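You operate a simulated robot arm through the tools that you are given. There is no shell and no other tool. Be economical: measure what you need, move in short steps, check, and stop when the job is done.

Carry out the task below with a simulated two-armed robot. There is one attempt and no reset: what you move stays moved.

JOB
Take the lid off the washers tin and lay it down on the squaring plate. Then open the drawer of the small cabinet, put the small silver block on the top of the compressor away in the inside of the small drawer and shut the drawer again. Do these in the order given.

Only the result counts: the job must be done as asked and must still hold three seconds after the hand-in. Knocking over, shifting, dropping, spilling or breaking anything else fails it. A push-on lid holds only when it is set on centred and level and pressed home; a screw cap is set on level and turned clockwise until tight.

ROBOT AND FRAMES
Two 6-joint arms with two-finger grippers on one trunk, on a base that drives. Base frame: it is fixed to the floor where the robot stands at the start and does not move with it; the origin is under the middle of the robot, x ahead of it, y to its left, z up; the surface under the hand at the start is at about z = 868. Units: mm, rad, N and s.
The left shoulder is at the start at [30, 178, 1013], the right one opposite. With the tool pointing down near the work surface each hand reaches from about 400 to 840 mm from the robot's upright axis, wherever it stands, measured 20 degrees to its own side. Places, roughly: drawer of the small cabinet [1500, -3800, 900]; inside of the small drawer [1500, -3900, 900]; small silver block [4000, 6750, 500]. Payload 2.54 kg a hand.
The TCP of each hand is the grasp point between the finger pads, 30 mm short of the fingertips. In the tool frame z runs along the fingers and y along their closing line. The gripper opens to 116 mm. The gripper's body begins 95 mm behind the TCP.
Orientation is told as [roll, pitch, yaw] about the base's x, y, z axes, in that order, counted from this pose: with the fingers straight down and closing along the base's y, the tool's x points along the base's -x, its y along +y and its z along -z.

CONTROLS
- The arms move only by the tool nudge_tool. It takes "left_moves", "right_moves" or both (then of equal length, played together; a hand with none holds still); each is a list of rows, each a list of 3 entries, a list of its own where there are three numbers: the finger opening in mm, from 0 to 116, then the shift along the tool's x, y, z in mm, then the turn, a rotation vector about the tool's x, y, z in degrees. In form: [[gripper, [dx, dy, dz], [rx, ry, rz]], ...]. A call has 1 to 12 rows; each row is the pose to reach, as a shift and turn from the pose commanded when the call began, along the tool's axes at that moment. A row lasts 0.2 s, in which the tool goes at most 50 mm and 0.15 rad; a call with a longer step from one row to the next is refused whole, and so is a gripper value outside its range. Where a pose cannot be reached the arm comes as near as it can. A force on the tool above 40 N (or 10 N above the force at the start of the call, whichever is more), or a blocked arm, ends the call early, and 0.2 s more pass. Each finger travels about 153 mm/s and halts on what it meets, pressing with about 33 N; the grip force reading is that of the motor and also rises with nothing between the fingers. The clock runs only during rows and for 0.2 s after the last one: add rows that repeat a pose to give the fingers time. It gives the time, the measured TCP pose, the force on the tool (base axes), the opening and the grip force at its end, in the units of the frame above (readings bear some noise), with the torque about the TCP (base axes, N m) and any sound that the robot's microphone picked up.
- Cameras (640 x 400 px; columns grow to the right, rows downward): "scene" is now at [33.5, -19.4, 1732.8]; the picture's right is [-0.31, -0.95, 0.00], its down [-0.77, 0.25, -0.58] and it looks along [0.55, -0.18, -0.81] (base axes); focal length 284 px, centre (320, 200). "left" rides on the left gripper at [69, 15, -122] in its tool frame; the picture's right is [-0.21, 0.98, 0.00], its down [-0.83, -0.18, -0.53] and it looks along [-0.52, -0.11, 0.85] (tool axes); focal length 251 px, centre (320, 200). "right" rides on the right gripper at [69, -15, -122] in its tool frame; the picture's right is [0.21, 0.98, 0.00], its down [-0.83, 0.18, -0.53] and it looks along [-0.52, 0.11, 0.85] (tool axes); focal length 251 px, centre (320, 200). There is no depth. A picture from a camera that has moved, and an enlarged one, comes with that camera's place and axes in the base frame and with its lens. The place of the scene camera against the robot may be out by one fixed shift of up to 12 mm in any direction.
- camera(camera): a new picture of that camera. The clock stands still meanwhile.
- raise_lower(by): slides the trunk up (or, below 0, down) by that many mm; the arms and the scene camera ride with it, the base frame stays. It gives what a move gives, with no picture.
- base_move(legs): drives the robot by 1 to 6 legs, each [ahead, left, turn to the left] in mm, mm and rad, along the robot's own axes; the way and the turn of a leg run together, so that a leg with both is an arc; at most 1500 mm and 3.142 rad a leg. The arms and the cameras ride along, it lands a little off, and it stops where it bumps. It gives what a move gives.
- aim_head(pan, tilt): turns the head with the scene camera to pan (to the left, within 2.496 rad either way) and tilt (down, from -0.506 to 1.204), counted from straight ahead of the robot. It gives what a move gives.
- close_up(camera, box): a new picture of the part [left, top, right, bottom] of that camera's present view, enlarged. The clock stands still meanwhile.
- finish_job(): hands the job in; it is judged then, once.

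Work in short steps. Places have to be worked out from the pictures, the camera data and where the tool is seen: move nearer, look again, correct. Check each grasp and each placing, and mend what went wrong. You have 165 turns and 138 pictures in all, those below and enlarged ones among them. Open the grippers and draw the arms clear of the work before you hand the job in, unless the task says otherwise; then end with one line.

The tools are called after "Emit:" as a command line: name --argument value ..., lists and objects as JSON in quotes. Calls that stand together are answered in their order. nudge_tool: Moves the arms, as the interface text tells. Its arguments: {"type":"object","properties":{"left_moves":{"type":"array"},"right_moves":{"type":"array"}},"required":[]} The other tools are called the same way: raise_lower (by) slides the trunk up or down; base_move (legs) drives the base; aim_head (pan, tilt) turns the head that bears the scene camera; camera (camera) takes a picture; close_up (camera, box) takes an enlarged picture of a part of a camera's view; finish_job () hands the job in.

At the start:

```text
t: 0.0
left_ee_pos: [449.9, 116.3, 1178.6]
left_tool_rot: [0.0, -0.001, 0.0]
left_contact_force: [0.2, 0.6, -0.1]
left_ft_torque: [-0.01, -0.04, -0.02]
left_gripper_width: 116.3
left_gripper_force: 0.0
right_ee_pos: [504.1, -280.0, 1187.8]
right_tool_rot: [-0.001, -0.001, -0.002]
right_contact_force: [0.9, 0.5, -0.5]
right_ft_torque: [0.02, -0.01, -0.01]
right_gripper_width: 116.3
right_gripper_force: 0.0
trunk travel left (down, up): [-225.0, 315.0]
robot x, y, heading: [3.0, -1.8, 0.001]
head pan, tilt: [-0.318, 0.953]
```

scene: 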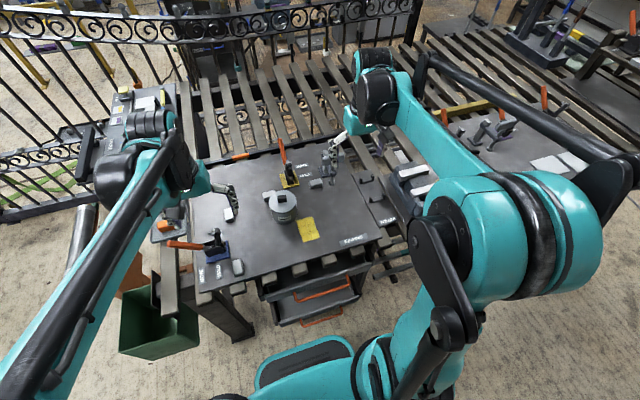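
right: 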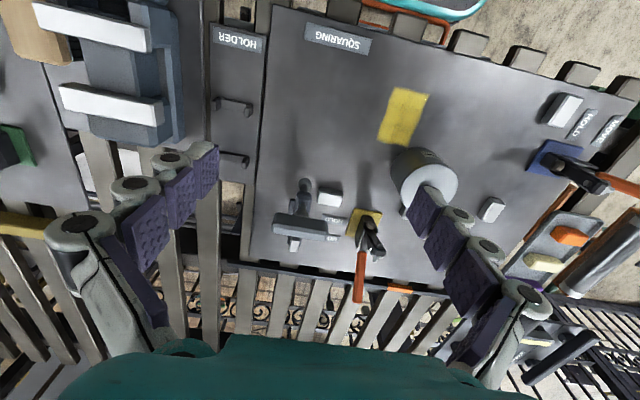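
left: 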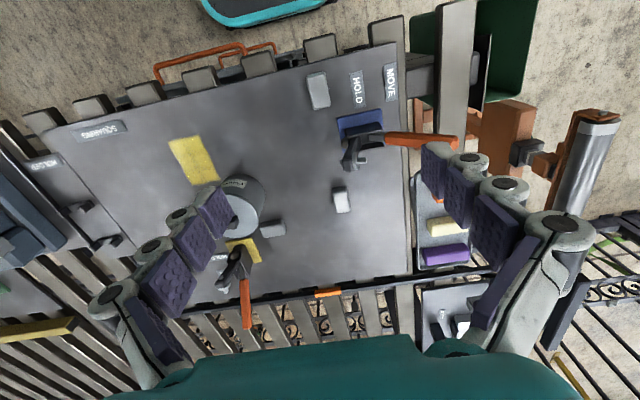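

The table ahead has a round tin near the middle and labelled places. I take enlarged views to read the labels.

Emit:
close_up --camera "scene" --box '[180, 130, 400, 268]'

Emit:
close_up --camera "left" --box '[40, 90, 360, 290]'

```text
2.90 times, centred on (290, 199) of scene
camera zoom: at [33.5, -19.4, 1732.8], right [-0.31, -0.95, 0.0], down [-0.77, 0.25, -0.58], along [0.55, -0.18, -0.81], focal length 823 px, centre (407, 203)
```

zoom: 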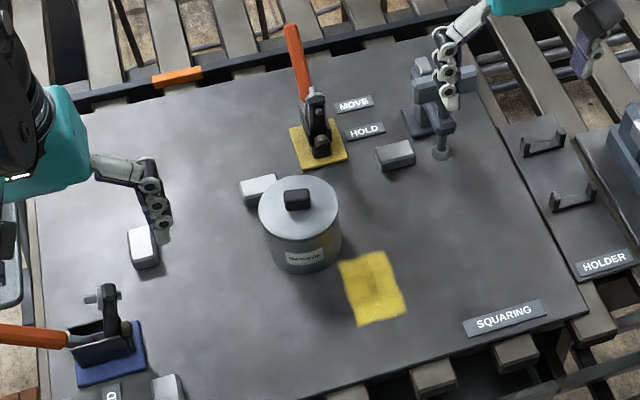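

```text
2.00 times, centred on (200, 190) of left
camera zoom: at [380.2, 131.5, 1300.1], right [0.21, 0.98, 0.0], down [0.83, -0.18, 0.53], along [0.52, -0.11, -0.85], focal length 503 px, centre (560, 220)
```

zoom: 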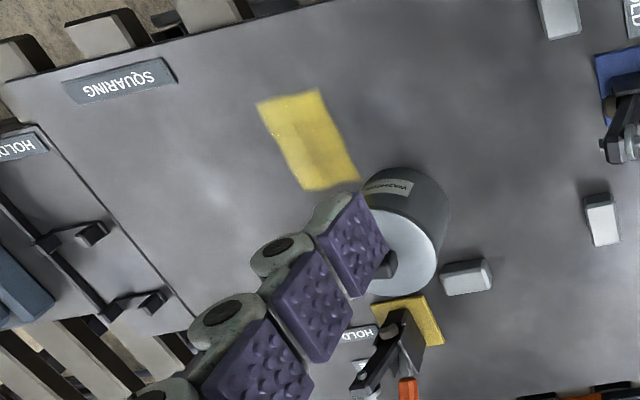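

The tin stands near [605, -73], with its lid top near z 933 and a dark knob on it. The big plate carries the SQUARING label, so it is the squaring plate. I move the right hand above the tin, well clear of it, and look.

Emit:
nudge_tool --right_moves '[[116, [-17, 34, 15], [0, 0, 0]], [116, [-34, 68, 30], [0, 0, 0]], [116, [-51, 102, 45], [0, 0, 0]], [116, [-68, 136, 60], [0, 0, 0]], [116, [-85, 170, 75], [0, 0, 0]], [116, [-101, 200, 90], [0, 0, 0]], [116, [-101, 200, 90], [0, 0, 0]]]'

Emit:
camera --camera "right"

Emit:
camera --camera "scene"

```text
t: 1.6
left_ee_pos: [448.5, 115.5, 1178.8]
left_tool_rot: [0.001, 0.0, 0.001]
left_contact_force: [0.0, 0.0, 1.0]
left_ft_torque: [0.05, -0.03, 0.01]
left_gripper_width: 116.0
left_gripper_force: 0.0
right_ee_pos: [605.1, -80.4, 1098.0]
right_tool_rot: [0.002, 0.002, 0.0]
right_contact_force: [-0.1, 0.3, 0.1]
right_ft_torque: [0.01, -0.04, -0.03]
right_gripper_width: 116.2
right_gripper_force: 0.0
trunk travel left (down, up): [-225.0, 315.0]
robot x, y, heading: [-2.0, 0.4, -0.006]
head pan, tilt: [-0.318, 0.953]
```

```text
132 pictures are left
camera right: at [536.0, -96.0, 1220.0], right [-0.21, 0.98, 0.0], down [0.83, 0.18, 0.53], along [0.52, 0.11, -0.85], focal length 251 px, centre (320, 200)
```

right: 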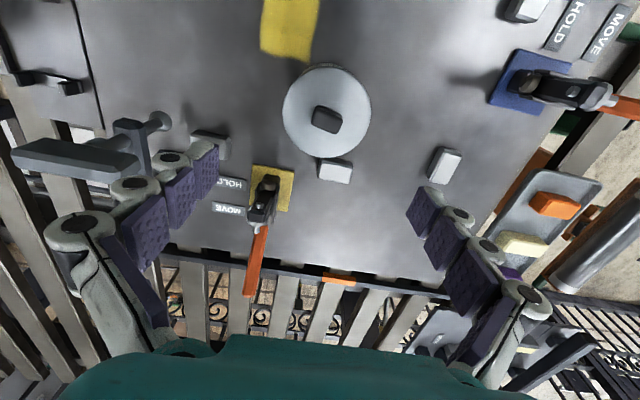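

```text
131 pictures are left
camera scene: at [32.5, -20.1, 1732.8], right [-0.31, -0.95, 0.0], down [-0.77, 0.25, -0.58], along [0.55, -0.18, -0.81], focal length 284 px, centre (320, 200)
```

scene: 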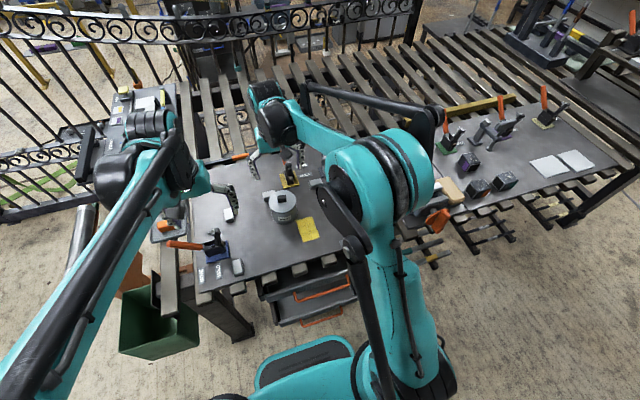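

The lid knob works out at about [603, -75], which agrees with the scene view. I zoom in for its shape and orientation.

Emit:
close_up --camera "right" --box '[246, 50, 406, 150]'

Emit:
close_up --camera "scene" --box '[240, 170, 336, 230]'

```text
4.00 times, centred on (326, 100) of right
camera zoom: at [536.0, -96.0, 1220.0], right [-0.21, 0.98, 0.0], down [0.83, 0.18, 0.53], along [0.52, 0.11, -0.85], focal length 1006 px, centre (296, 600)
```

zoom: 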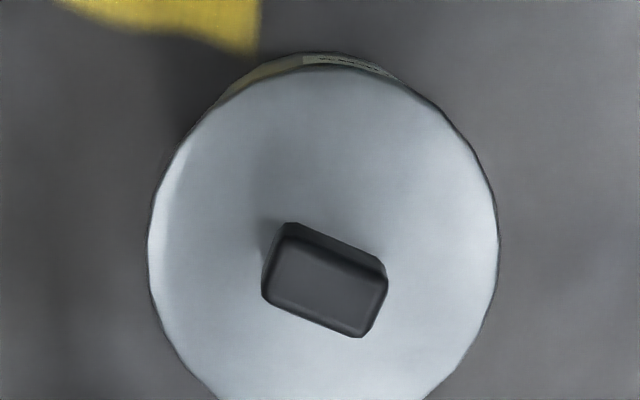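

```text
6.67 times, centred on (288, 200) of scene
camera zoom: at [32.5, -20.1, 1732.8], right [-0.31, -0.95, 0.0], down [-0.77, 0.25, -0.58], along [0.55, -0.18, -0.81], focal length 1892 px, centre (533, 200)
```

zoom: 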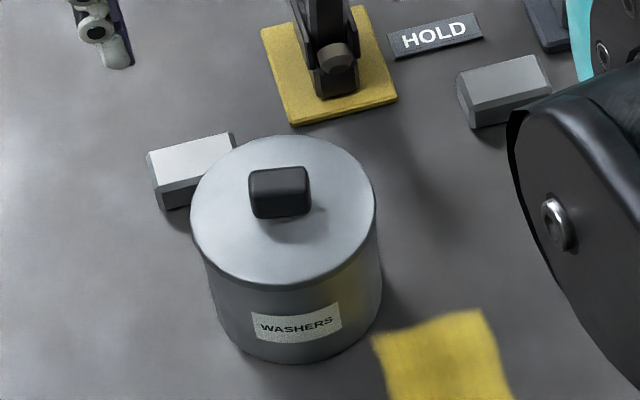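

The knob is about 28 x 16 mm, its long axis about 10° off y, at about [600, -75], with its top near z 963. I come down above it with the yaw turned and the fingers partly open, then check.

Emit:
nudge_tool --right_moves '[[70, [2, 3, 30], [0, 0, 5]], [60, [5, 5, 60], [0, 0, 10]], [60, [5, 5, 85], [0, 0, 10]], [60, [5, 5, 85], [0, 0, 10]]]'

Emit:
camera --camera "right"

Emit:
camera --camera "left"

```text
t: 2.6
left_ee_pos: [449.2, 116.3, 1178.5]
left_tool_rot: [0.001, 0.0, 0.0]
left_contact_force: [-0.9, 0.2, 0.4]
left_ft_torque: [-0.01, -0.01, -0.01]
left_gripper_width: 116.1
left_gripper_force: 0.0
right_ee_pos: [599.0, -74.1, 1011.8]
right_tool_rot: [0.0, 0.002, -0.175]
right_contact_force: [-0.2, -0.3, -0.3]
right_ft_torque: [0.02, -0.02, -0.01]
right_gripper_width: 59.9
right_gripper_force: 0.0
trunk travel left (down, up): [-225.0, 315.0]
robot x, y, heading: [-0.3, 0.4, -0.001]
head pan, tilt: [-0.318, 0.953]
```

```text
128 pictures are left
camera right: at [529.4, -77.3, 1133.7], right [-0.04, 1.0, 0.0], down [0.84, 0.03, 0.53], along [0.53, 0.02, -0.85], focal length 251 px, centre (320, 200)
```

right: 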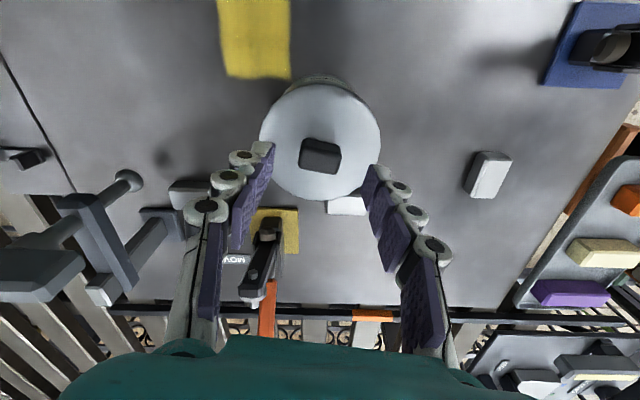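

```text
127 pictures are left
camera left: at [379.7, 131.6, 1300.3], right [0.21, 0.98, 0.0], down [0.83, -0.18, 0.53], along [0.52, -0.11, -0.85], focal length 251 px, centre (320, 200)
```

left: 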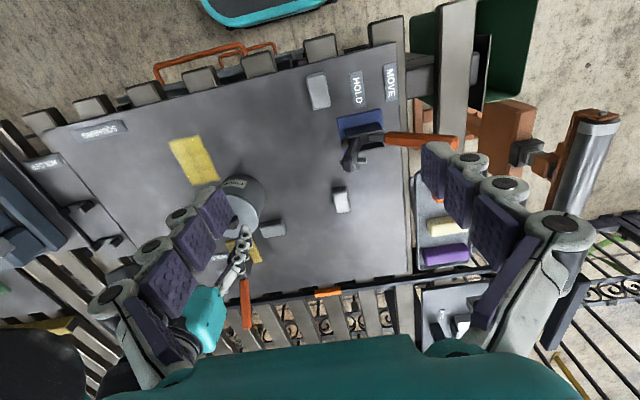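

The knob is centred under the fingers. I check its orientation before closing.

Emit:
close_up --camera "right" --box '[240, 70, 400, 210]'

```text
2.86 times, centred on (320, 140) of right
camera zoom: at [529.4, -77.3, 1133.7], right [-0.04, 1.0, 0.0], down [0.84, 0.03, 0.53], along [0.53, 0.02, -0.85], focal length 718 px, centre (320, 371)
```

zoom: 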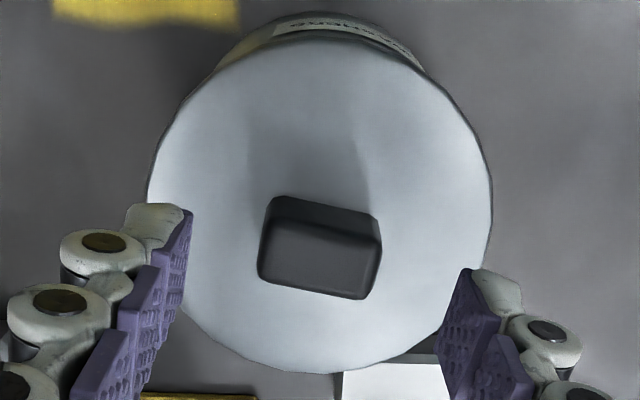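

The orientation matches to within 2°. I lower until the fingertips are just above the lid and watch the force.

Emit:
nudge_tool --right_moves '[[60, [0, 0, 12], [0, 0, 0]], [60, [0, 0, 24], [0, 0, 0]], [60, [0, 0, 31], [0, 0, 0]], [60, [0, 0, 31], [0, 0, 0]]]'

Emit:
close_up --camera "right" --box '[240, 70, 400, 210]'

Emit:
close_up --camera "scene" --box '[240, 170, 336, 230]'

```text
t: 3.6
left_ee_pos: [449.6, 116.2, 1178.7]
left_tool_rot: [-0.001, 0.0, 0.0]
left_contact_force: [-0.3, -0.5, 0.3]
left_ft_torque: [-0.01, -0.01, -0.01]
left_gripper_width: 115.9
left_gripper_force: 0.0
right_ee_pos: [600.7, -74.1, 982.5]
right_tool_rot: [0.0, 0.0, -0.175]
right_contact_force: [0.8, -1.0, -0.7]
right_ft_torque: [-0.03, 0.06, -0.02]
right_gripper_width: 59.8
right_gripper_force: 0.1
trunk travel left (down, up): [-225.0, 315.0]
robot x, y, heading: [3.0, -5.7, 0.001]
head pan, tilt: [-0.318, 0.953]
```

```text
2.86 times, centred on (320, 140) of right
camera zoom: at [530.4, -77.0, 1103.5], right [-0.04, 1.0, 0.0], down [0.84, 0.04, 0.53], along [0.53, 0.02, -0.85], focal length 718 px, centre (320, 371)
```

zoom: 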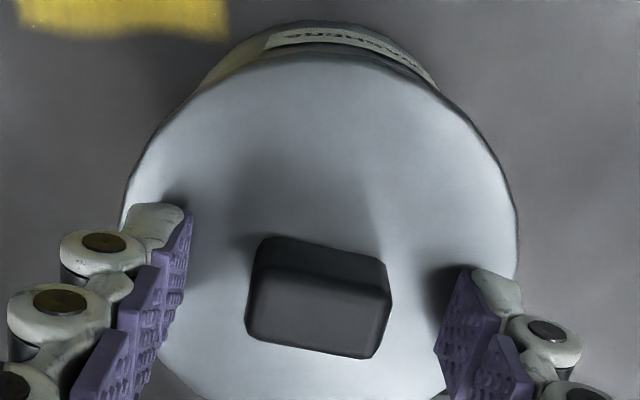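

```text
6.67 times, centred on (288, 200) of scene
camera zoom: at [33.4, -19.3, 1732.8], right [-0.31, -0.95, 0.0], down [-0.77, 0.25, -0.58], along [0.55, -0.18, -0.81], focal length 1892 px, centre (533, 200)
```

zoom: 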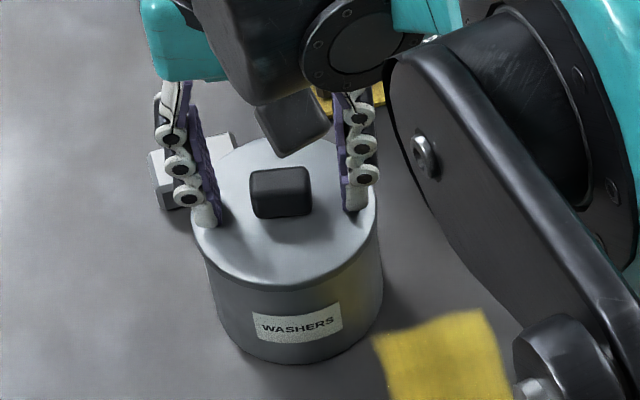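

The fingertips are just above the lid, either side of the knob. I close on it.

Emit:
nudge_tool --right_moves '[[40, [0, 0, 2], [0, 0, 0]], [15, [0, 0, 2], [0, 0, 0]], [15, [0, 0, 2], [0, 0, 0]], [15, [0, 0, 2], [0, 0, 0]]]'

```text
t: 4.6
left_ee_pos: [449.5, 116.0, 1178.8]
left_tool_rot: [0.0, -0.002, 0.001]
left_contact_force: [0.4, 0.3, 0.5]
left_ft_torque: [0.0, 0.04, -0.01]
left_gripper_width: 116.0
left_gripper_force: 0.1
right_ee_pos: [599.4, -75.2, 981.2]
right_tool_rot: [-0.001, 0.0, -0.176]
right_contact_force: [6.1, -2.1, 31.1]
right_ft_torque: [-0.14, -0.23, -0.02]
right_gripper_width: 28.7
right_gripper_force: 32.8
trunk travel left (down, up): [-225.0, 315.0]
robot x, y, heading: [-1.9, -1.5, -0.002]
head pan, tilt: [-0.318, 0.953]
```

The fingers hold the knob at 28.7 mm, with the tips pressing lightly on the lid. I lift slowly.

Emit:
nudge_tool --right_moves '[[15, [0, 0, -3], [0, 0, 0]], [15, [0, 0, -6], [0, 0, 0]], [15, [0, 0, -9], [0, 0, 0]], [15, [0, 0, -12], [0, 0, 0]]]'

Emit:
close_up --camera "scene" --box '[240, 170, 336, 230]'

```text
t: 5.6
left_ee_pos: [450.1, 115.5, 1178.7]
left_tool_rot: [-0.001, 0.0, 0.0]
left_contact_force: [-0.5, -1.0, 0.1]
left_ft_torque: [0.01, -0.02, 0.01]
left_gripper_width: 115.8
left_gripper_force: 0.1
right_ee_pos: [600.5, -74.3, 991.8]
right_tool_rot: [0.0, 0.0, -0.175]
right_contact_force: [-0.2, 0.2, -1.2]
right_ft_torque: [0.01, 0.02, -0.01]
right_gripper_width: 28.5
right_gripper_force: 33.2
trunk travel left (down, up): [-225.0, 315.0]
robot x, y, heading: [1.4, -0.7, -0.001]
head pan, tilt: [-0.318, 0.953]
```

```text
6.67 times, centred on (288, 200) of scene
camera zoom: at [33.3, -19.2, 1732.8], right [-0.31, -0.95, 0.0], down [-0.77, 0.25, -0.58], along [0.55, -0.18, -0.81], focal length 1892 px, centre (533, 200)
```

zoom: 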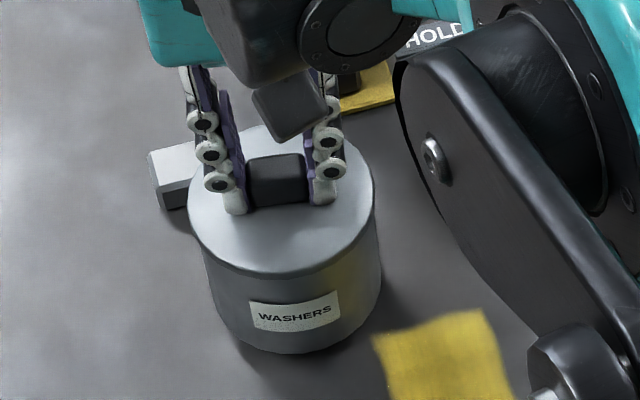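

The tin rose with the lid: its label moved up about 10 px. The lid is tight, so I set the tin back down and will hold its body with the left hand.

Emit:
nudge_tool --right_moves '[[15, [0, 0, 4], [0, 0, 0]], [15, [0, 0, 8], [0, 0, 0]], [15, [0, 0, 10], [0, 0, 0]], [15, [0, 0, 10], [0, 0, 0]]]'

Emit:
close_up --camera "scene" --box '[256, 180, 312, 215]'

Emit:
camera --camera "right"

```text
t: 6.6
left_ee_pos: [449.5, 116.6, 1178.9]
left_tool_rot: [0.001, 0.0, 0.001]
left_contact_force: [-0.6, 0.5, -0.1]
left_ft_torque: [0.01, 0.0, 0.02]
left_gripper_width: 116.1
left_gripper_force: 0.1
right_ee_pos: [600.8, -75.3, 980.5]
right_tool_rot: [-0.001, -0.001, -0.174]
right_contact_force: [0.9, -0.4, 0.5]
right_ft_torque: [-0.01, -0.01, -0.06]
right_gripper_width: 28.7
right_gripper_force: 32.8
trunk travel left (down, up): [-225.0, 315.0]
robot x, y, heading: [2.5, -3.3, 0.001]
head pan, tilt: [-0.318, 0.953]
```

```text
11.43 times, centred on (284, 198) of scene
camera zoom: at [33.6, -19.3, 1732.8], right [-0.31, -0.95, 0.0], down [-0.77, 0.25, -0.58], along [0.55, -0.18, -0.81], focal length 3244 px, centre (731, 229)
```

zoom: 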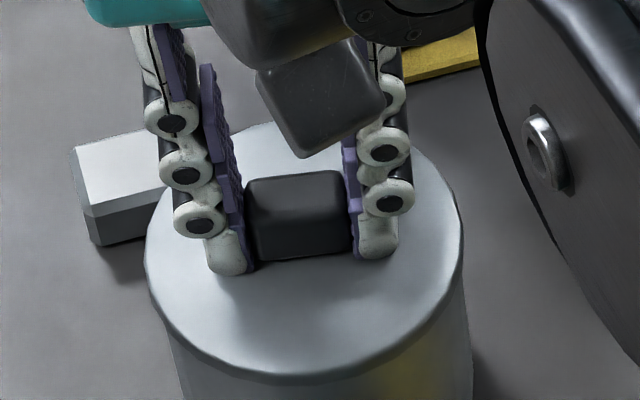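

```text
121 pictures are left
camera right: at [530.1, -77.5, 1103.1], right [-0.04, 1.0, 0.0], down [0.84, 0.04, 0.53], along [0.53, 0.02, -0.85], focal length 251 px, centre (320, 200)
```

right: 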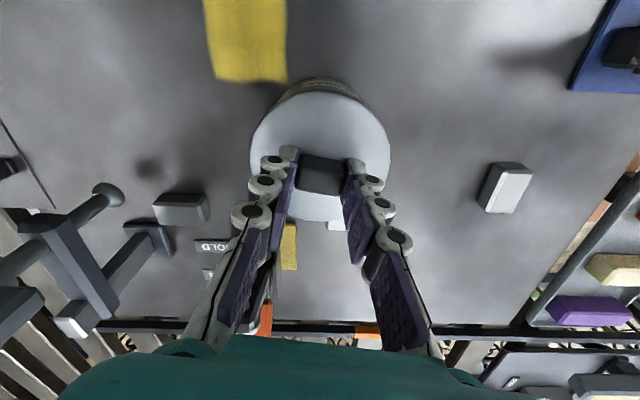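

The tin is back on the plate. I turn the left hand by -90° of yaw while moving it out beside the tin, high and clear, for a tilted side grasp on the tin body.

Emit:
nudge_tool --left_moves '[[116, [-13, 3, 5], [0, 0, 8.2]], [116, [-27, 6, 10], [0, 0, 16.4]], [116, [-41, 9, 16], [0, 0, 24.6]], [116, [-55, 12, 22], [0, 0, 32.8]], [116, [-68, 15, 27], [0, 0, 41]], [116, [-82, 18, 33], [0, 0, 49.2]], [116, [-95, 21, 38], [0, 0, 57.4]], [116, [-109, 25, 44], [0, 0, 65.6]], [116, [-123, 28, 49], [0, 0, 73.8]], [116, [-137, 31, 55], [0, 0, 82]], [116, [-150, 34, 60], [0, 0, 90]], [116, [-150, 34, 60], [0, 0, 90]]]'

Emit:
camera --camera "scene"

```text
t: 9.2
left_ee_pos: [599.6, 149.7, 1118.5]
left_tool_rot: [0.0, 0.0, -1.572]
left_contact_force: [0.6, -0.4, 0.1]
left_ft_torque: [0.02, 0.02, 0.02]
left_gripper_width: 115.9
left_gripper_force: 0.2
right_ee_pos: [600.4, -74.8, 982.7]
right_tool_rot: [0.0, 0.001, -0.174]
right_contact_force: [0.3, -0.3, 1.2]
right_ft_torque: [-0.02, 0.02, -0.01]
right_gripper_width: 28.5
right_gripper_force: 33.5
trunk travel left (down, up): [-225.0, 315.0]
robot x, y, heading: [1.1, -0.5, -0.001]
head pan, tilt: [-0.318, 0.953]
```

```text
120 pictures are left
camera scene: at [33.5, -19.3, 1732.8], right [-0.31, -0.95, 0.0], down [-0.77, 0.25, -0.58], along [0.55, -0.18, -0.81], focal length 284 px, centre (320, 200)
```

scene: 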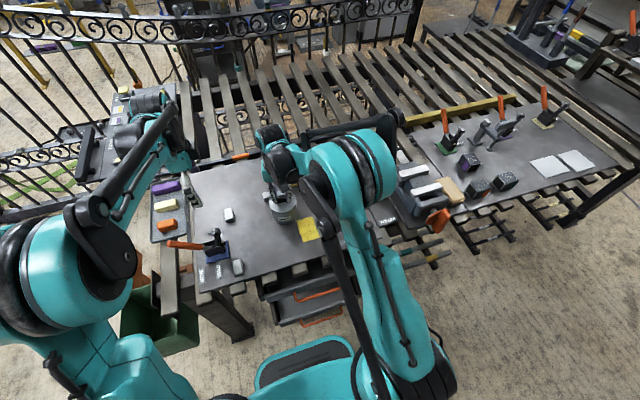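

The left hand is clear. I roll it 45° so that it points down and toward the tin, stopping short of it.

Emit:
nudge_tool --left_moves '[[116, [0, 0, 0], [0, -8, 0]], [116, [0, 0, 5], [0, -16, 0]], [116, [-15, 0, 20], [0, -24, 0]], [116, [-40, 0, 35], [0, -32, 0]], [116, [-65, 0, 55], [0, -40, 0]], [116, [-85, 0, 65], [0, -45, 0]], [116, [-85, 0, 65], [0, -45, 0]]]'

Emit:
camera --camera "left"

Emit:
camera --camera "scene"

```text
t: 10.8
left_ee_pos: [599.4, 65.3, 1053.2]
left_tool_rot: [0.001, -0.788, -1.571]
left_contact_force: [-0.3, 0.2, -0.2]
left_ft_torque: [-0.01, 0.0, -0.02]
left_gripper_width: 116.2
left_gripper_force: 0.0
right_ee_pos: [599.5, -74.4, 981.0]
right_tool_rot: [0.0, 0.001, -0.175]
right_contact_force: [-0.7, 0.0, 1.0]
right_ft_torque: [0.0, 0.01, 0.0]
right_gripper_width: 28.8
right_gripper_force: 33.1
trunk travel left (down, up): [-225.0, 315.0]
robot x, y, heading: [2.0, -5.7, -0.002]
head pan, tilt: [-0.318, 0.953]
```

```text
119 pictures are left
camera left: at [613.0, 201.2, 1090.9], right [0.98, -0.15, 0.15], down [-0.18, -0.21, 0.96], along [-0.11, -0.97, -0.23], focal length 251 px, centre (320, 200)
```

left: 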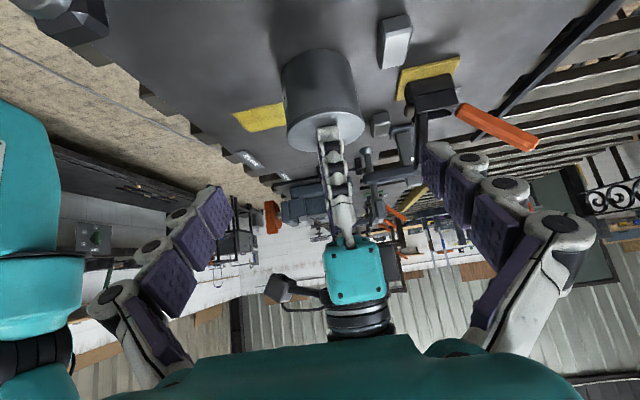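

```text
118 pictures are left
camera scene: at [33.5, -19.2, 1732.8], right [-0.31, -0.95, 0.0], down [-0.77, 0.25, -0.58], along [0.55, -0.18, -0.81], focal length 284 px, centre (320, 200)
```

scene: 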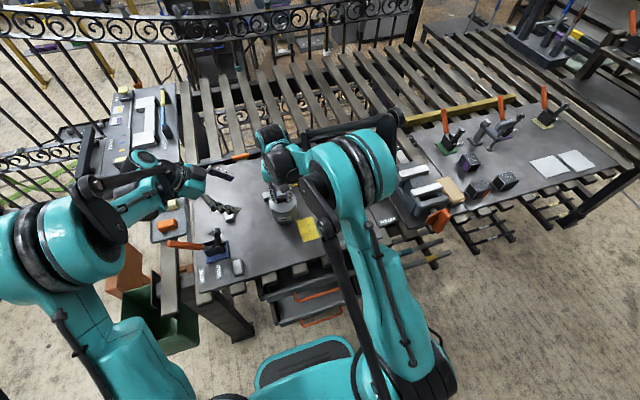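

The tin sits centred between the left fingers, as calculated. I advance 140 mm along the tool axis and check.

Emit:
nudge_tool --left_moves '[[116, [0, 0, 30], [0, 0, 0]], [116, [0, 0, 60], [0, 0, 0]], [116, [0, 0, 90], [0, 0, 0]], [116, [0, 0, 120], [0, 0, 0]], [116, [0, 0, 140], [0, 0, 0]], [116, [0, 0, 140], [0, 0, 0]]]'

Emit:
camera --camera "left"

Emit:
close_up --camera "scene" --box '[200, 140, 360, 240]'

```text
t: 12.2
left_ee_pos: [597.4, -33.3, 953.6]
left_tool_rot: [-0.001, -0.785, -1.571]
left_contact_force: [-0.2, 0.1, 0.5]
left_ft_torque: [-0.02, -0.04, -0.02]
left_gripper_width: 115.6
left_gripper_force: 0.1
right_ee_pos: [599.4, -74.1, 980.7]
right_tool_rot: [-0.001, 0.0, -0.175]
right_contact_force: [-1.0, 0.5, 0.5]
right_ft_torque: [0.05, 0.01, 0.04]
right_gripper_width: 28.7
right_gripper_force: 33.3
trunk travel left (down, up): [-225.0, 315.0]
robot x, y, heading: [0.3, -3.8, -0.002]
head pan, tilt: [-0.318, 0.953]
```

```text
117 pictures are left
camera left: at [612.7, 101.8, 990.8], right [0.98, -0.15, 0.15], down [-0.18, -0.21, 0.96], along [-0.11, -0.97, -0.23], focal length 251 px, centre (320, 200)
```

left: 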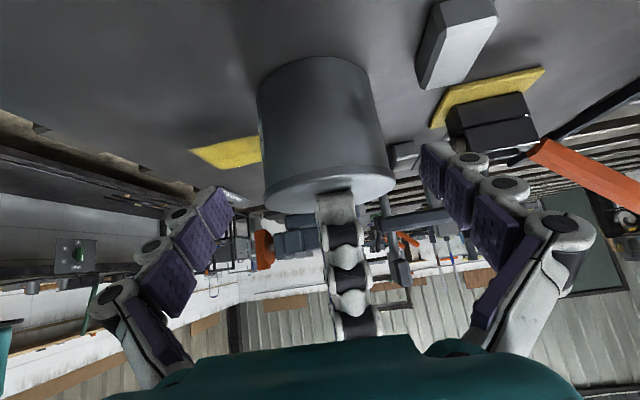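

```text
4.00 times, centred on (280, 190) of scene
camera zoom: at [33.5, -19.2, 1732.8], right [-0.31, -0.95, 0.0], down [-0.77, 0.25, -0.58], along [0.55, -0.18, -0.81], focal length 1135 px, centre (480, 240)
```

zoom: 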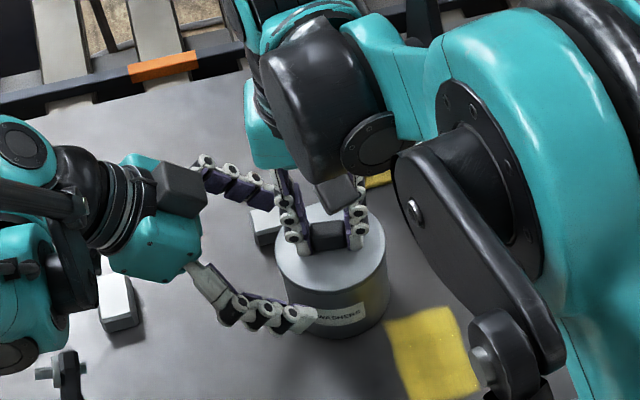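

Both fingers straddle the tin and clear the right hand. I advance a further 47 mm and check the picture before closing.

Emit:
nudge_tool --left_moves '[[116, [0, 0, 16], [0, 0, 0]], [116, [0, 0, 32], [0, 0, 0]], [116, [0, 0, 47], [0, 0, 0]], [116, [0, 0, 47], [0, 0, 0]]]'

Emit:
camera --camera "left"

Emit:
close_up --camera "scene" --box '[200, 140, 360, 240]'

```text
t: 13.2
left_ee_pos: [600.3, -66.2, 919.6]
left_tool_rot: [-0.001, -0.784, -1.572]
left_contact_force: [-0.5, 0.7, 0.1]
left_ft_torque: [0.01, 0.0, 0.03]
left_gripper_width: 115.9
left_gripper_force: 0.0
right_ee_pos: [600.2, -74.2, 982.0]
right_tool_rot: [0.001, 0.001, -0.174]
right_contact_force: [-0.4, 0.3, -0.2]
right_ft_torque: [0.05, 0.02, -0.02]
right_gripper_width: 28.6
right_gripper_force: 33.0
trunk travel left (down, up): [-225.0, 315.0]
robot x, y, heading: [0.5, -1.6, -0.0]
head pan, tilt: [-0.318, 0.953]
```

```text
115 pictures are left
camera left: at [614.0, 69.4, 957.5], right [0.98, -0.15, 0.15], down [-0.18, -0.21, 0.96], along [-0.11, -0.97, -0.23], focal length 251 px, centre (320, 200)
```

left: 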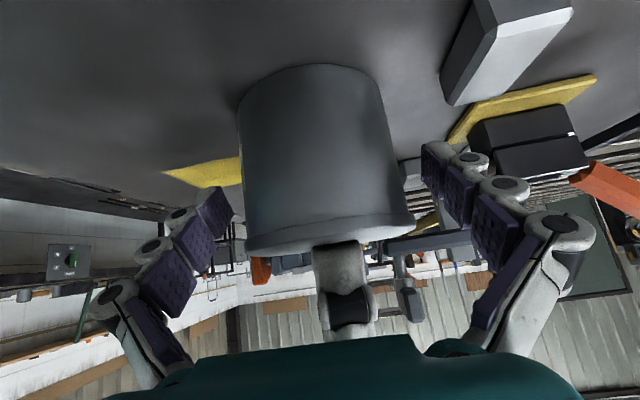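

```text
4.00 times, centred on (280, 190) of scene
camera zoom: at [33.5, -19.2, 1732.8], right [-0.31, -0.95, 0.0], down [-0.77, 0.25, -0.58], along [0.55, -0.18, -0.81], focal length 1135 px, centre (480, 240)
```

zoom: 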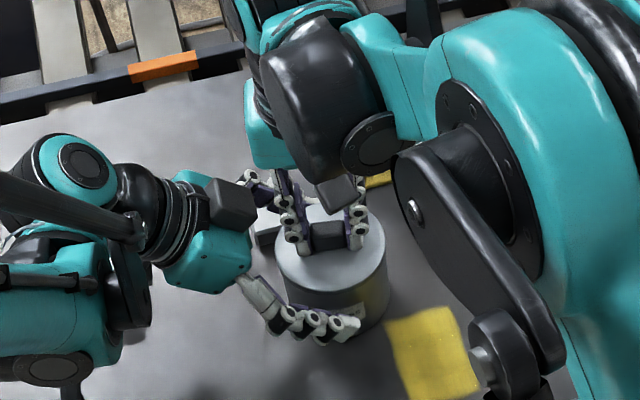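

The fingers are at mid-height of the body, under the lid's lip. I close the left hand on the tin.

Emit:
nudge_tool --left_moves '[[104, [0, 0, 0], [0, 0, 0]], [96, [0, 0, 0], [0, 0, 0]], [80, [0, 0, 0], [0, 0, 0]], [70, [0, 0, 0], [0, 0, 0]], [70, [0, 0, 0], [0, 0, 0]]]'

Emit:
camera --camera "left"

```text
t: 14.4
left_ee_pos: [599.9, -65.4, 921.7]
left_tool_rot: [-0.002, -0.786, -1.571]
left_contact_force: [6.0, 2.9, 7.4]
left_ft_torque: [-0.07, -0.15, 0.17]
left_gripper_width: 87.2
left_gripper_force: 33.2
right_ee_pos: [600.6, -74.7, 980.5]
right_tool_rot: [0.0, 0.0, -0.174]
right_contact_force: [-4.3, -1.5, -3.1]
right_ft_torque: [-0.05, 0.08, -0.07]
right_gripper_width: 28.5
right_gripper_force: 33.1
trunk travel left (down, up): [-225.0, 315.0]
robot x, y, heading: [3.2, 0.9, 0.002]
head pan, tilt: [-0.318, 0.953]
```

```text
113 pictures are left
camera left: at [614.2, 69.7, 957.9], right [0.98, -0.15, 0.15], down [-0.18, -0.21, 0.96], along [-0.11, -0.97, -0.23], focal length 251 px, centre (320, 200)
```

left: 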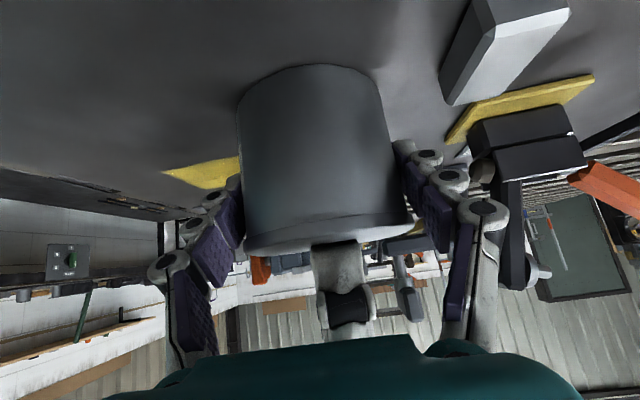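

The tin body is held at 87 mm, below the lid's lip. I now pull the lid up with the right hand while the left holds still.

Emit:
nudge_tool --right_moves '[[15, [0, 0, -3], [0, 0, 0]], [15, [0, 0, -6], [0, 0, 0]], [15, [0, 0, -9], [0, 0, 0]], [15, [0, 0, -14], [0, 0, 0]], [15, [0, 0, -14], [0, 0, 0]]]'

Emit:
camera --camera "left"

```text
t: 15.6
left_ee_pos: [599.0, -66.6, 921.0]
left_tool_rot: [0.0, -0.784, -1.57]
left_contact_force: [-0.1, -0.7, 5.6]
left_ft_torque: [-0.17, -0.08, 0.02]
left_gripper_width: 87.5
left_gripper_force: 32.8
right_ee_pos: [600.3, -74.4, 995.3]
right_tool_rot: [0.0, 0.0, -0.175]
right_contact_force: [-0.4, 0.0, -0.4]
right_ft_torque: [0.03, 0.01, 0.02]
right_gripper_width: 28.6
right_gripper_force: 33.5
trunk travel left (down, up): [-225.0, 315.0]
robot x, y, heading: [3.7, -0.1, 0.0]
head pan, tilt: [-0.318, 0.953]
heard: snap
```

```text
112 pictures are left
camera left: at [613.7, 69.3, 957.9], right [0.98, -0.15, 0.15], down [-0.18, -0.21, 0.96], along [-0.11, -0.97, -0.23], focal length 251 px, centre (320, 200)
```

left: 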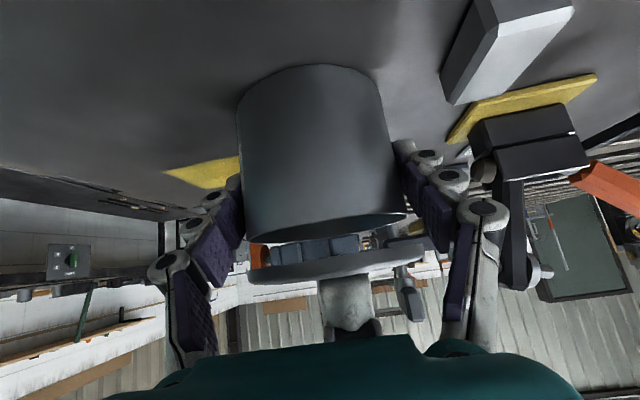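

There was a snap and the lid is off. I raise the lid well clear, then release the tin with the left hand and draw back.

Emit:
nudge_tool --right_moves '[[15, [0, 0, -20], [0, 0, 0]], [15, [0, 0, -40], [0, 0, 0]], [15, [0, 0, -60], [0, 0, 0]], [15, [0, 0, -80], [0, 0, 0]], [15, [0, 0, -80], [0, 0, 0]]]'

Emit:
nudge_tool --left_moves '[[90, [0, 0, 0], [0, 0, 0]], [100, [0, 0, 0], [0, 0, 0]], [116, [0, 0, 0], [0, 0, 0]], [116, [0, 0, 0], [0, 0, 0]]]'

Emit:
camera --camera "left"

```text
t: 16.8
left_ee_pos: [599.1, -66.3, 920.7]
left_tool_rot: [0.001, -0.786, -1.57]
left_contact_force: [-1.5, 0.1, 4.3]
left_ft_torque: [-0.12, 0.04, 0.0]
left_gripper_width: 87.4
left_gripper_force: 32.8
right_ee_pos: [598.9, -75.2, 1075.1]
right_tool_rot: [0.0, -0.001, -0.174]
right_contact_force: [-0.2, 0.2, -1.0]
right_ft_torque: [0.01, -0.03, 0.0]
right_gripper_width: 28.4
right_gripper_force: 33.0
trunk travel left (down, up): [-225.0, 315.0]
robot x, y, heading: [-4.3, -2.4, 0.006]
head pan, tilt: [-0.318, 0.953]
```

```text
t: 17.8
left_ee_pos: [600.0, -65.6, 920.7]
left_tool_rot: [0.0, -0.786, -1.569]
left_contact_force: [-0.8, 0.6, -0.3]
left_ft_torque: [0.02, -0.03, -0.03]
left_gripper_width: 115.8
left_gripper_force: 0.0
right_ee_pos: [600.3, -75.8, 1074.9]
right_tool_rot: [0.002, 0.001, -0.173]
right_contact_force: [0.1, -0.2, -1.1]
right_ft_torque: [-0.05, -0.03, -0.01]
right_gripper_width: 28.6
right_gripper_force: 32.3
trunk travel left (down, up): [-225.0, 315.0]
robot x, y, heading: [1.6, 3.7, -0.003]
head pan, tilt: [-0.318, 0.953]
```

```text
111 pictures are left
camera left: at [614.1, 69.4, 957.6], right [0.98, -0.15, 0.15], down [-0.18, -0.21, 0.96], along [-0.11, -0.97, -0.23], focal length 251 px, centre (320, 200)
```

left: 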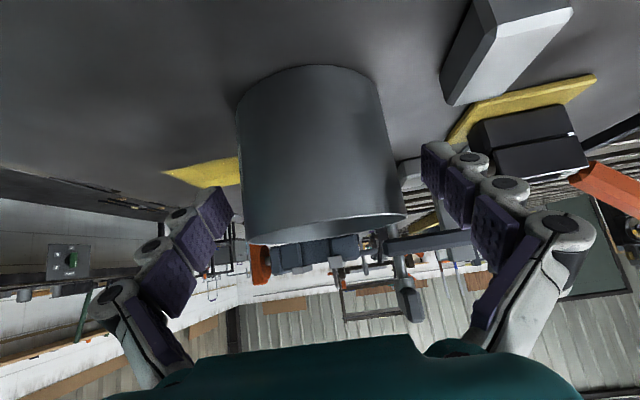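

The left fingers are clear of the tin. I draw the left hand back along its axis.

Emit:
nudge_tool --left_moves '[[116, [0, 0, -30], [0, 0, 0]], [116, [0, 0, -65], [0, 0, 0]], [116, [0, 0, -105], [0, 0, 0]], [116, [0, 0, -145], [0, 0, 0]], [116, [0, 0, -187], [0, 0, 0]], [116, [0, 0, -187], [0, 0, 0]]]'

Emit:
close_up --camera "scene" --box '[180, 120, 372, 240]'

```text
t: 19.2
left_ee_pos: [599.3, 66.0, 1051.0]
left_tool_rot: [-0.003, -0.786, -1.571]
left_contact_force: [0.4, 0.1, -0.7]
left_ft_torque: [0.0, 0.01, -0.03]
left_gripper_width: 116.1
left_gripper_force: 0.1
right_ee_pos: [601.1, -75.6, 1074.6]
right_tool_rot: [0.0, 0.002, -0.174]
right_contact_force: [0.9, 0.6, -0.1]
right_ft_torque: [0.05, 0.01, -0.02]
right_gripper_width: 28.5
right_gripper_force: 32.9
trunk travel left (down, up): [-225.0, 315.0]
robot x, y, heading: [-1.8, -3.3, 0.002]
head pan, tilt: [-0.318, 0.953]
```

```text
3.33 times, centred on (276, 180) of scene
camera zoom: at [34.3, -20.1, 1732.7], right [-0.31, -0.95, 0.0], down [-0.77, 0.25, -0.58], along [0.55, -0.18, -0.82], focal length 946 px, centre (467, 267)
```

zoom: 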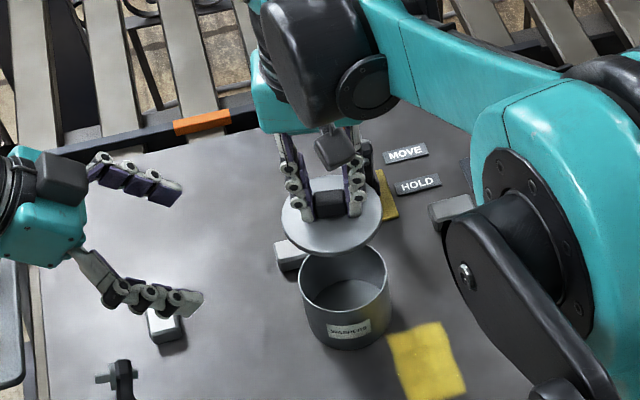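

I bring the left hand back upright and further out to make room.

Emit:
nudge_tool --left_moves '[[116, [9, 0, -25], [0, 8, 0]], [116, [18, 0, -50], [0, 16, 0]], [116, [27, 0, -75], [0, 24, 0]], [116, [36, 0, -100], [0, 32, 0]], [116, [45, 0, -125], [0, 40, 0]], [116, [54, 0, -149], [0, 45, 0]], [116, [54, 0, -149], [0, 45, 0]]]'

Emit:
nudge_tool --right_moves '[[15, [16.7, 19, 0], [0, 0, 0]], [15, [33.4, 38, 0], [0, 0, 0]], [15, [50, 56, 0], [0, 0, 0]], [15, [67, 75, 0], [0, 0, 0]], [15, [84, 94, 0], [0, 0, 0]], [15, [84, 101, 0], [0, 0, 0]], [15, [84, 101, 0], [0, 0, 0]]]'

Emit:
close_up --camera "scene" --box '[180, 120, 372, 240]'

Emit:
camera --camera "right"

```text
t: 20.8
left_ee_pos: [598.5, 209.1, 1120.7]
left_tool_rot: [-0.001, 0.0, -1.57]
left_contact_force: [-0.8, -0.1, 0.2]
left_ft_torque: [0.01, 0.03, -0.01]
left_gripper_width: 116.3
left_gripper_force: 0.2
right_ee_pos: [601.1, -75.4, 1074.6]
right_tool_rot: [0.0, 0.0, -0.175]
right_contact_force: [0.1, 0.3, 0.0]
right_ft_torque: [0.0, -0.01, -0.01]
right_gripper_width: 28.4
right_gripper_force: 32.8
trunk travel left (down, up): [-225.0, 315.0]
robot x, y, heading: [-0.6, -1.5, 0.004]
head pan, tilt: [-0.318, 0.953]
```

```text
t: 22.4
left_ee_pos: [598.7, 209.4, 1120.2]
left_tool_rot: [-0.001, 0.0, -1.571]
left_contact_force: [0.1, 0.2, -0.7]
left_ft_torque: [-0.01, 0.01, 0.02]
left_gripper_width: 116.2
left_gripper_force: 0.0
right_ee_pos: [533.8, 39.8, 1074.9]
right_tool_rot: [0.001, 0.0, -0.174]
right_contact_force: [-0.5, -0.9, -0.2]
right_ft_torque: [-0.01, 0.01, 0.02]
right_gripper_width: 28.7
right_gripper_force: 33.1
trunk travel left (down, up): [-225.0, 315.0]
robot x, y, heading: [-2.1, 0.5, -0.001]
head pan, tilt: [-0.318, 0.953]
```

```text
3.33 times, centred on (276, 180) of scene
camera zoom: at [33.1, -19.2, 1732.8], right [-0.31, -0.95, 0.0], down [-0.77, 0.25, -0.58], along [0.55, -0.18, -0.81], focal length 946 px, centre (467, 267)
```

zoom: 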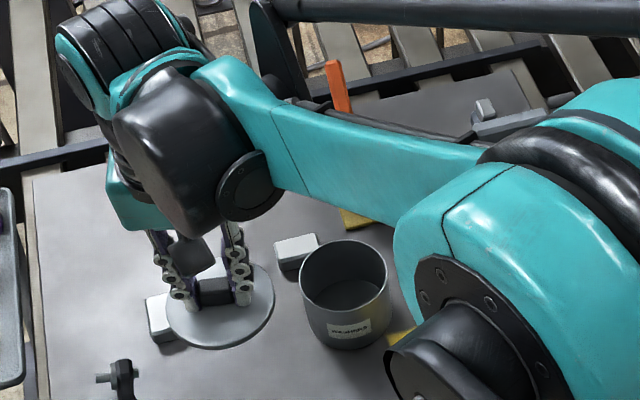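

```text
108 pictures are left
camera right: at [464.0, 36.6, 1197.9], right [-0.04, 1.0, 0.0], down [0.84, 0.04, 0.53], along [0.53, 0.02, -0.85], focal length 251 px, centre (320, 200)
```

right: 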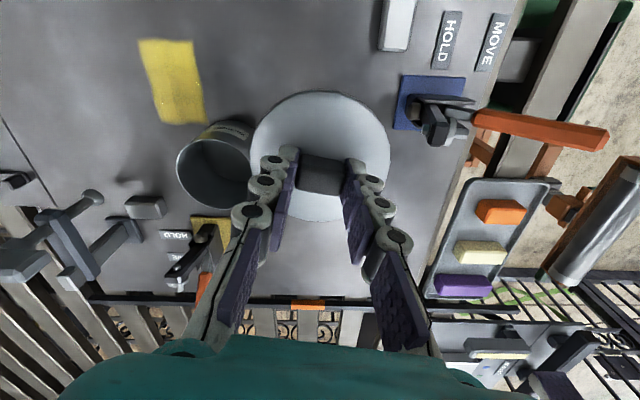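

The lid is held level above clear plate at [534, 40], away from the tin, clamps and blocks. I lower it most of the way.

Emit:
nudge_tool --right_moves '[[15, [0, 0, 30], [0, 0, 0]], [15, [0, 0, 60], [0, 0, 0]], [15, [0, 0, 90], [0, 0, 0]], [15, [0, 0, 120], [0, 0, 0]], [15, [0, 0, 145], [0, 0, 0]], [15, [0, 0, 145], [0, 0, 0]]]'

Emit:
close_up --camera "scene" --box '[180, 150, 340, 250]'

```text
t: 23.8
left_ee_pos: [598.0, 209.9, 1120.7]
left_tool_rot: [-0.001, -0.001, -1.571]
left_contact_force: [-0.3, 0.2, -0.6]
left_ft_torque: [0.01, -0.01, 0.01]
left_gripper_width: 115.9
left_gripper_force: 0.1
right_ee_pos: [534.0, 39.6, 930.8]
right_tool_rot: [-0.001, 0.0, -0.175]
right_contact_force: [0.3, -0.2, 0.9]
right_ft_torque: [0.0, -0.03, -0.02]
right_gripper_width: 28.6
right_gripper_force: 33.3
trunk travel left (down, up): [-225.0, 315.0]
robot x, y, heading: [-2.0, 3.0, -0.003]
head pan, tilt: [-0.318, 0.953]
```

```text
4.00 times, centred on (260, 200) of scene
camera zoom: at [33.2, -19.3, 1732.8], right [-0.31, -0.95, 0.0], down [-0.77, 0.25, -0.58], along [0.55, -0.18, -0.81], focal length 1135 px, centre (560, 200)
```

zoom: 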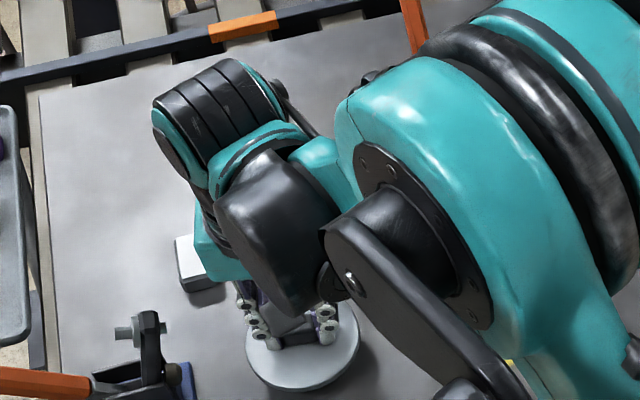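

The lid is just above the plate. I lower in small steps to find contact.

Emit:
nudge_tool --right_moves '[[15, [0, 0, 4], [0, 0, 0]], [15, [0, 0, 8], [0, 0, 0]], [15, [0, 0, 11], [0, 0, 0]], [15, [0, 0, 11], [0, 0, 0]]]'

Emit:
close_up --camera "scene" --box '[220, 200, 300, 250]'

```text
t: 24.8
left_ee_pos: [598.3, 208.5, 1120.6]
left_tool_rot: [0.0, 0.0, -1.57]
left_contact_force: [-0.2, 0.9, 0.6]
left_ft_torque: [0.03, 0.01, -0.02]
left_gripper_width: 116.2
left_gripper_force: 0.1
right_ee_pos: [533.9, 38.0, 919.0]
right_tool_rot: [-0.002, -0.001, -0.173]
right_contact_force: [-0.1, -0.1, -1.4]
right_ft_torque: [0.01, 0.03, 0.01]
right_gripper_width: 28.4
right_gripper_force: 33.9
trunk travel left (down, up): [-225.0, 315.0]
robot x, y, heading: [1.8, -0.0, -0.007]
head pan, tilt: [-0.318, 0.953]
```

```text
8.00 times, centred on (260, 225) of scene
camera zoom: at [33.6, -19.2, 1732.8], right [-0.31, -0.95, 0.0], down [-0.77, 0.25, -0.58], along [0.55, -0.18, -0.81], focal length 2271 px, centre (800, 0)
```

zoom: 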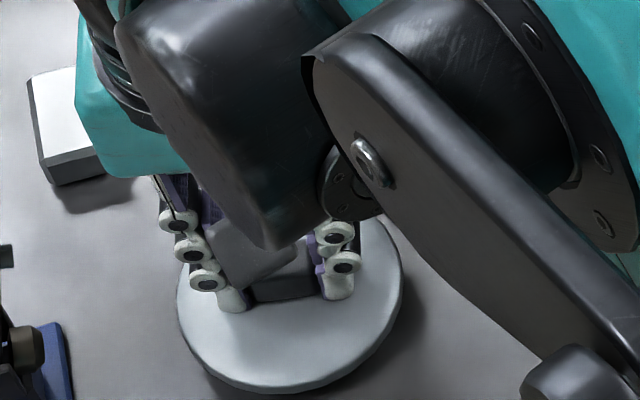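

Still a small gap and no contact. I go on down 2 mm at a time.

Emit:
nudge_tool --right_moves '[[15, [0, 0, 2], [0, 0, 0]], [15, [0, 0, 4], [0, 0, 0]], [15, [0, 0, 6], [0, 0, 0]], [15, [0, 0, 6], [0, 0, 0]]]'

```text
t: 25.8
left_ee_pos: [598.3, 209.3, 1120.8]
left_tool_rot: [-0.001, 0.001, -1.572]
left_contact_force: [-0.9, 0.1, 0.8]
left_ft_torque: [0.01, -0.03, 0.0]
left_gripper_width: 116.0
left_gripper_force: 0.1
right_ee_pos: [534.8, 37.9, 913.7]
right_tool_rot: [0.0, 0.0, -0.174]
right_contact_force: [0.2, -0.2, 0.3]
right_ft_torque: [0.02, 0.0, 0.01]
right_gripper_width: 28.3
right_gripper_force: 32.7
trunk travel left (down, up): [-225.0, 315.0]
robot x, y, heading: [-1.2, -0.8, 0.004]
head pan, tilt: [-0.318, 0.953]
```

No contact yet, so I continue.

Emit:
nudge_tool --right_moves '[[15, [0, 0, 1.5], [0, 0, 0]], [15, [0, 0, 3], [0, 0, 0]], [15, [0, 0, 4.5], [0, 0, 0]], [15, [0, 0, 4.5], [0, 0, 0]]]'

Emit:
close_up --camera "scene" --box '[220, 200, 300, 250]'

```text
t: 26.8
left_ee_pos: [598.2, 209.8, 1121.1]
left_tool_rot: [-0.001, -0.001, -1.57]
left_contact_force: [0.7, 0.4, -0.4]
left_ft_torque: [0.02, -0.03, 0.01]
left_gripper_width: 115.6
left_gripper_force: 0.2
right_ee_pos: [535.0, 40.1, 908.6]
right_tool_rot: [0.0, 0.0, -0.175]
right_contact_force: [0.7, -0.2, -0.4]
right_ft_torque: [-0.01, 0.02, -0.01]
right_gripper_width: 28.9
right_gripper_force: 32.9
trunk travel left (down, up): [-225.0, 315.0]
robot x, y, heading: [2.9, -1.4, -0.003]
head pan, tilt: [-0.318, 0.953]
```

```text
8.00 times, centred on (260, 225) of scene
camera zoom: at [33.6, -19.2, 1732.8], right [-0.31, -0.95, 0.0], down [-0.77, 0.25, -0.58], along [0.55, -0.18, -0.81], focal length 2271 px, centre (800, 0)
```

zoom: 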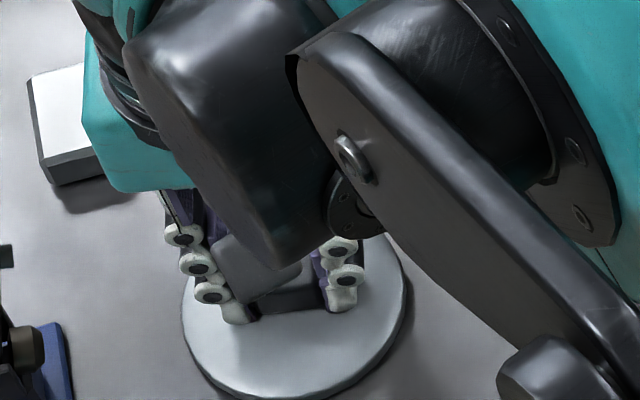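

The lid is almost on the plate. I take a few more small steps.

Emit:
nudge_tool --right_moves '[[15, [0, 0, 1.5], [0, 0, 0]], [15, [0, 0, 3], [0, 0, 0]], [15, [0, 0, 4], [0, 0, 0]], [15, [0, 0, 4], [0, 0, 0]]]'

```text
t: 27.8
left_ee_pos: [596.0, 209.0, 1120.4]
left_tool_rot: [0.0, 0.0, -1.569]
left_contact_force: [1.1, -0.1, -0.3]
left_ft_torque: [-0.01, -0.02, -0.01]
left_gripper_width: 116.0
left_gripper_force: 0.1
right_ee_pos: [536.2, 39.6, 905.2]
right_tool_rot: [0.0, -0.002, -0.175]
right_contact_force: [6.2, -1.7, 25.1]
right_ft_torque: [-0.02, -0.13, 0.01]
right_gripper_width: 28.9
right_gripper_force: 33.2
trunk travel left (down, up): [-225.0, 315.0]
robot x, y, heading: [-1.8, 0.6, -0.0]
head pan, tilt: [-0.318, 0.953]
```

Contact, at 25 N. I back off 1.5 mm to ease the pressure, open, and lift away.

Emit:
nudge_tool --right_moves '[[15, [0, 0, -1.5], [0, 0, 0]], [32, [0, 0, -1.5], [0, 0, 0]], [50, [0, 0, -1.5], [0, 0, 0]], [60, [0, 0, -1.5], [0, 0, 0]], [60, [0, 0, -30], [0, 0, 0]], [60, [0, 0, -70], [0, 0, 0]], [60, [0, 0, -110], [0, 0, 0]], [60, [0, 0, -150], [0, 0, 0]], [60, [0, 0, -150], [0, 0, 0]]]'

Emit:
camera --camera "right"

```text
t: 29.8
left_ee_pos: [600.0, 208.9, 1120.8]
left_tool_rot: [-0.001, 0.0, -1.571]
left_contact_force: [-0.6, -0.6, -0.7]
left_ft_torque: [0.03, 0.02, -0.01]
left_gripper_width: 116.1
left_gripper_force: 0.1
right_ee_pos: [534.8, 37.2, 1053.2]
right_tool_rot: [0.0, 0.001, -0.176]
right_contact_force: [-0.2, 0.5, 0.1]
right_ft_torque: [0.0, 0.01, -0.01]
right_gripper_width: 60.0
right_gripper_force: 0.0
trunk travel left (down, up): [-225.0, 315.0]
robot x, y, heading: [-1.2, 2.3, 0.0]
head pan, tilt: [-0.318, 0.953]
```

```text
104 pictures are left
camera right: at [465.0, 34.3, 1176.2], right [-0.04, 1.0, 0.0], down [0.85, 0.04, 0.53], along [0.53, 0.02, -0.85], focal length 251 px, centre (320, 200)
```

right: 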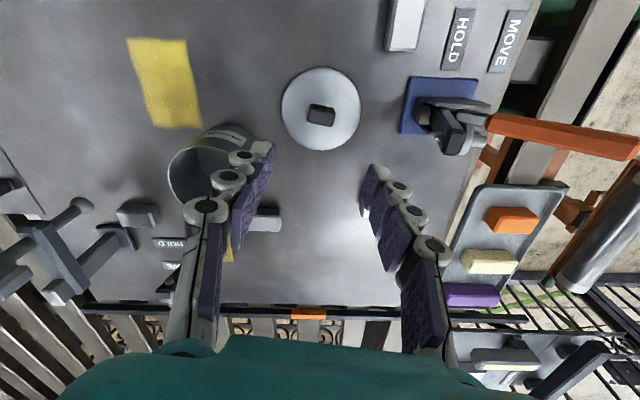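

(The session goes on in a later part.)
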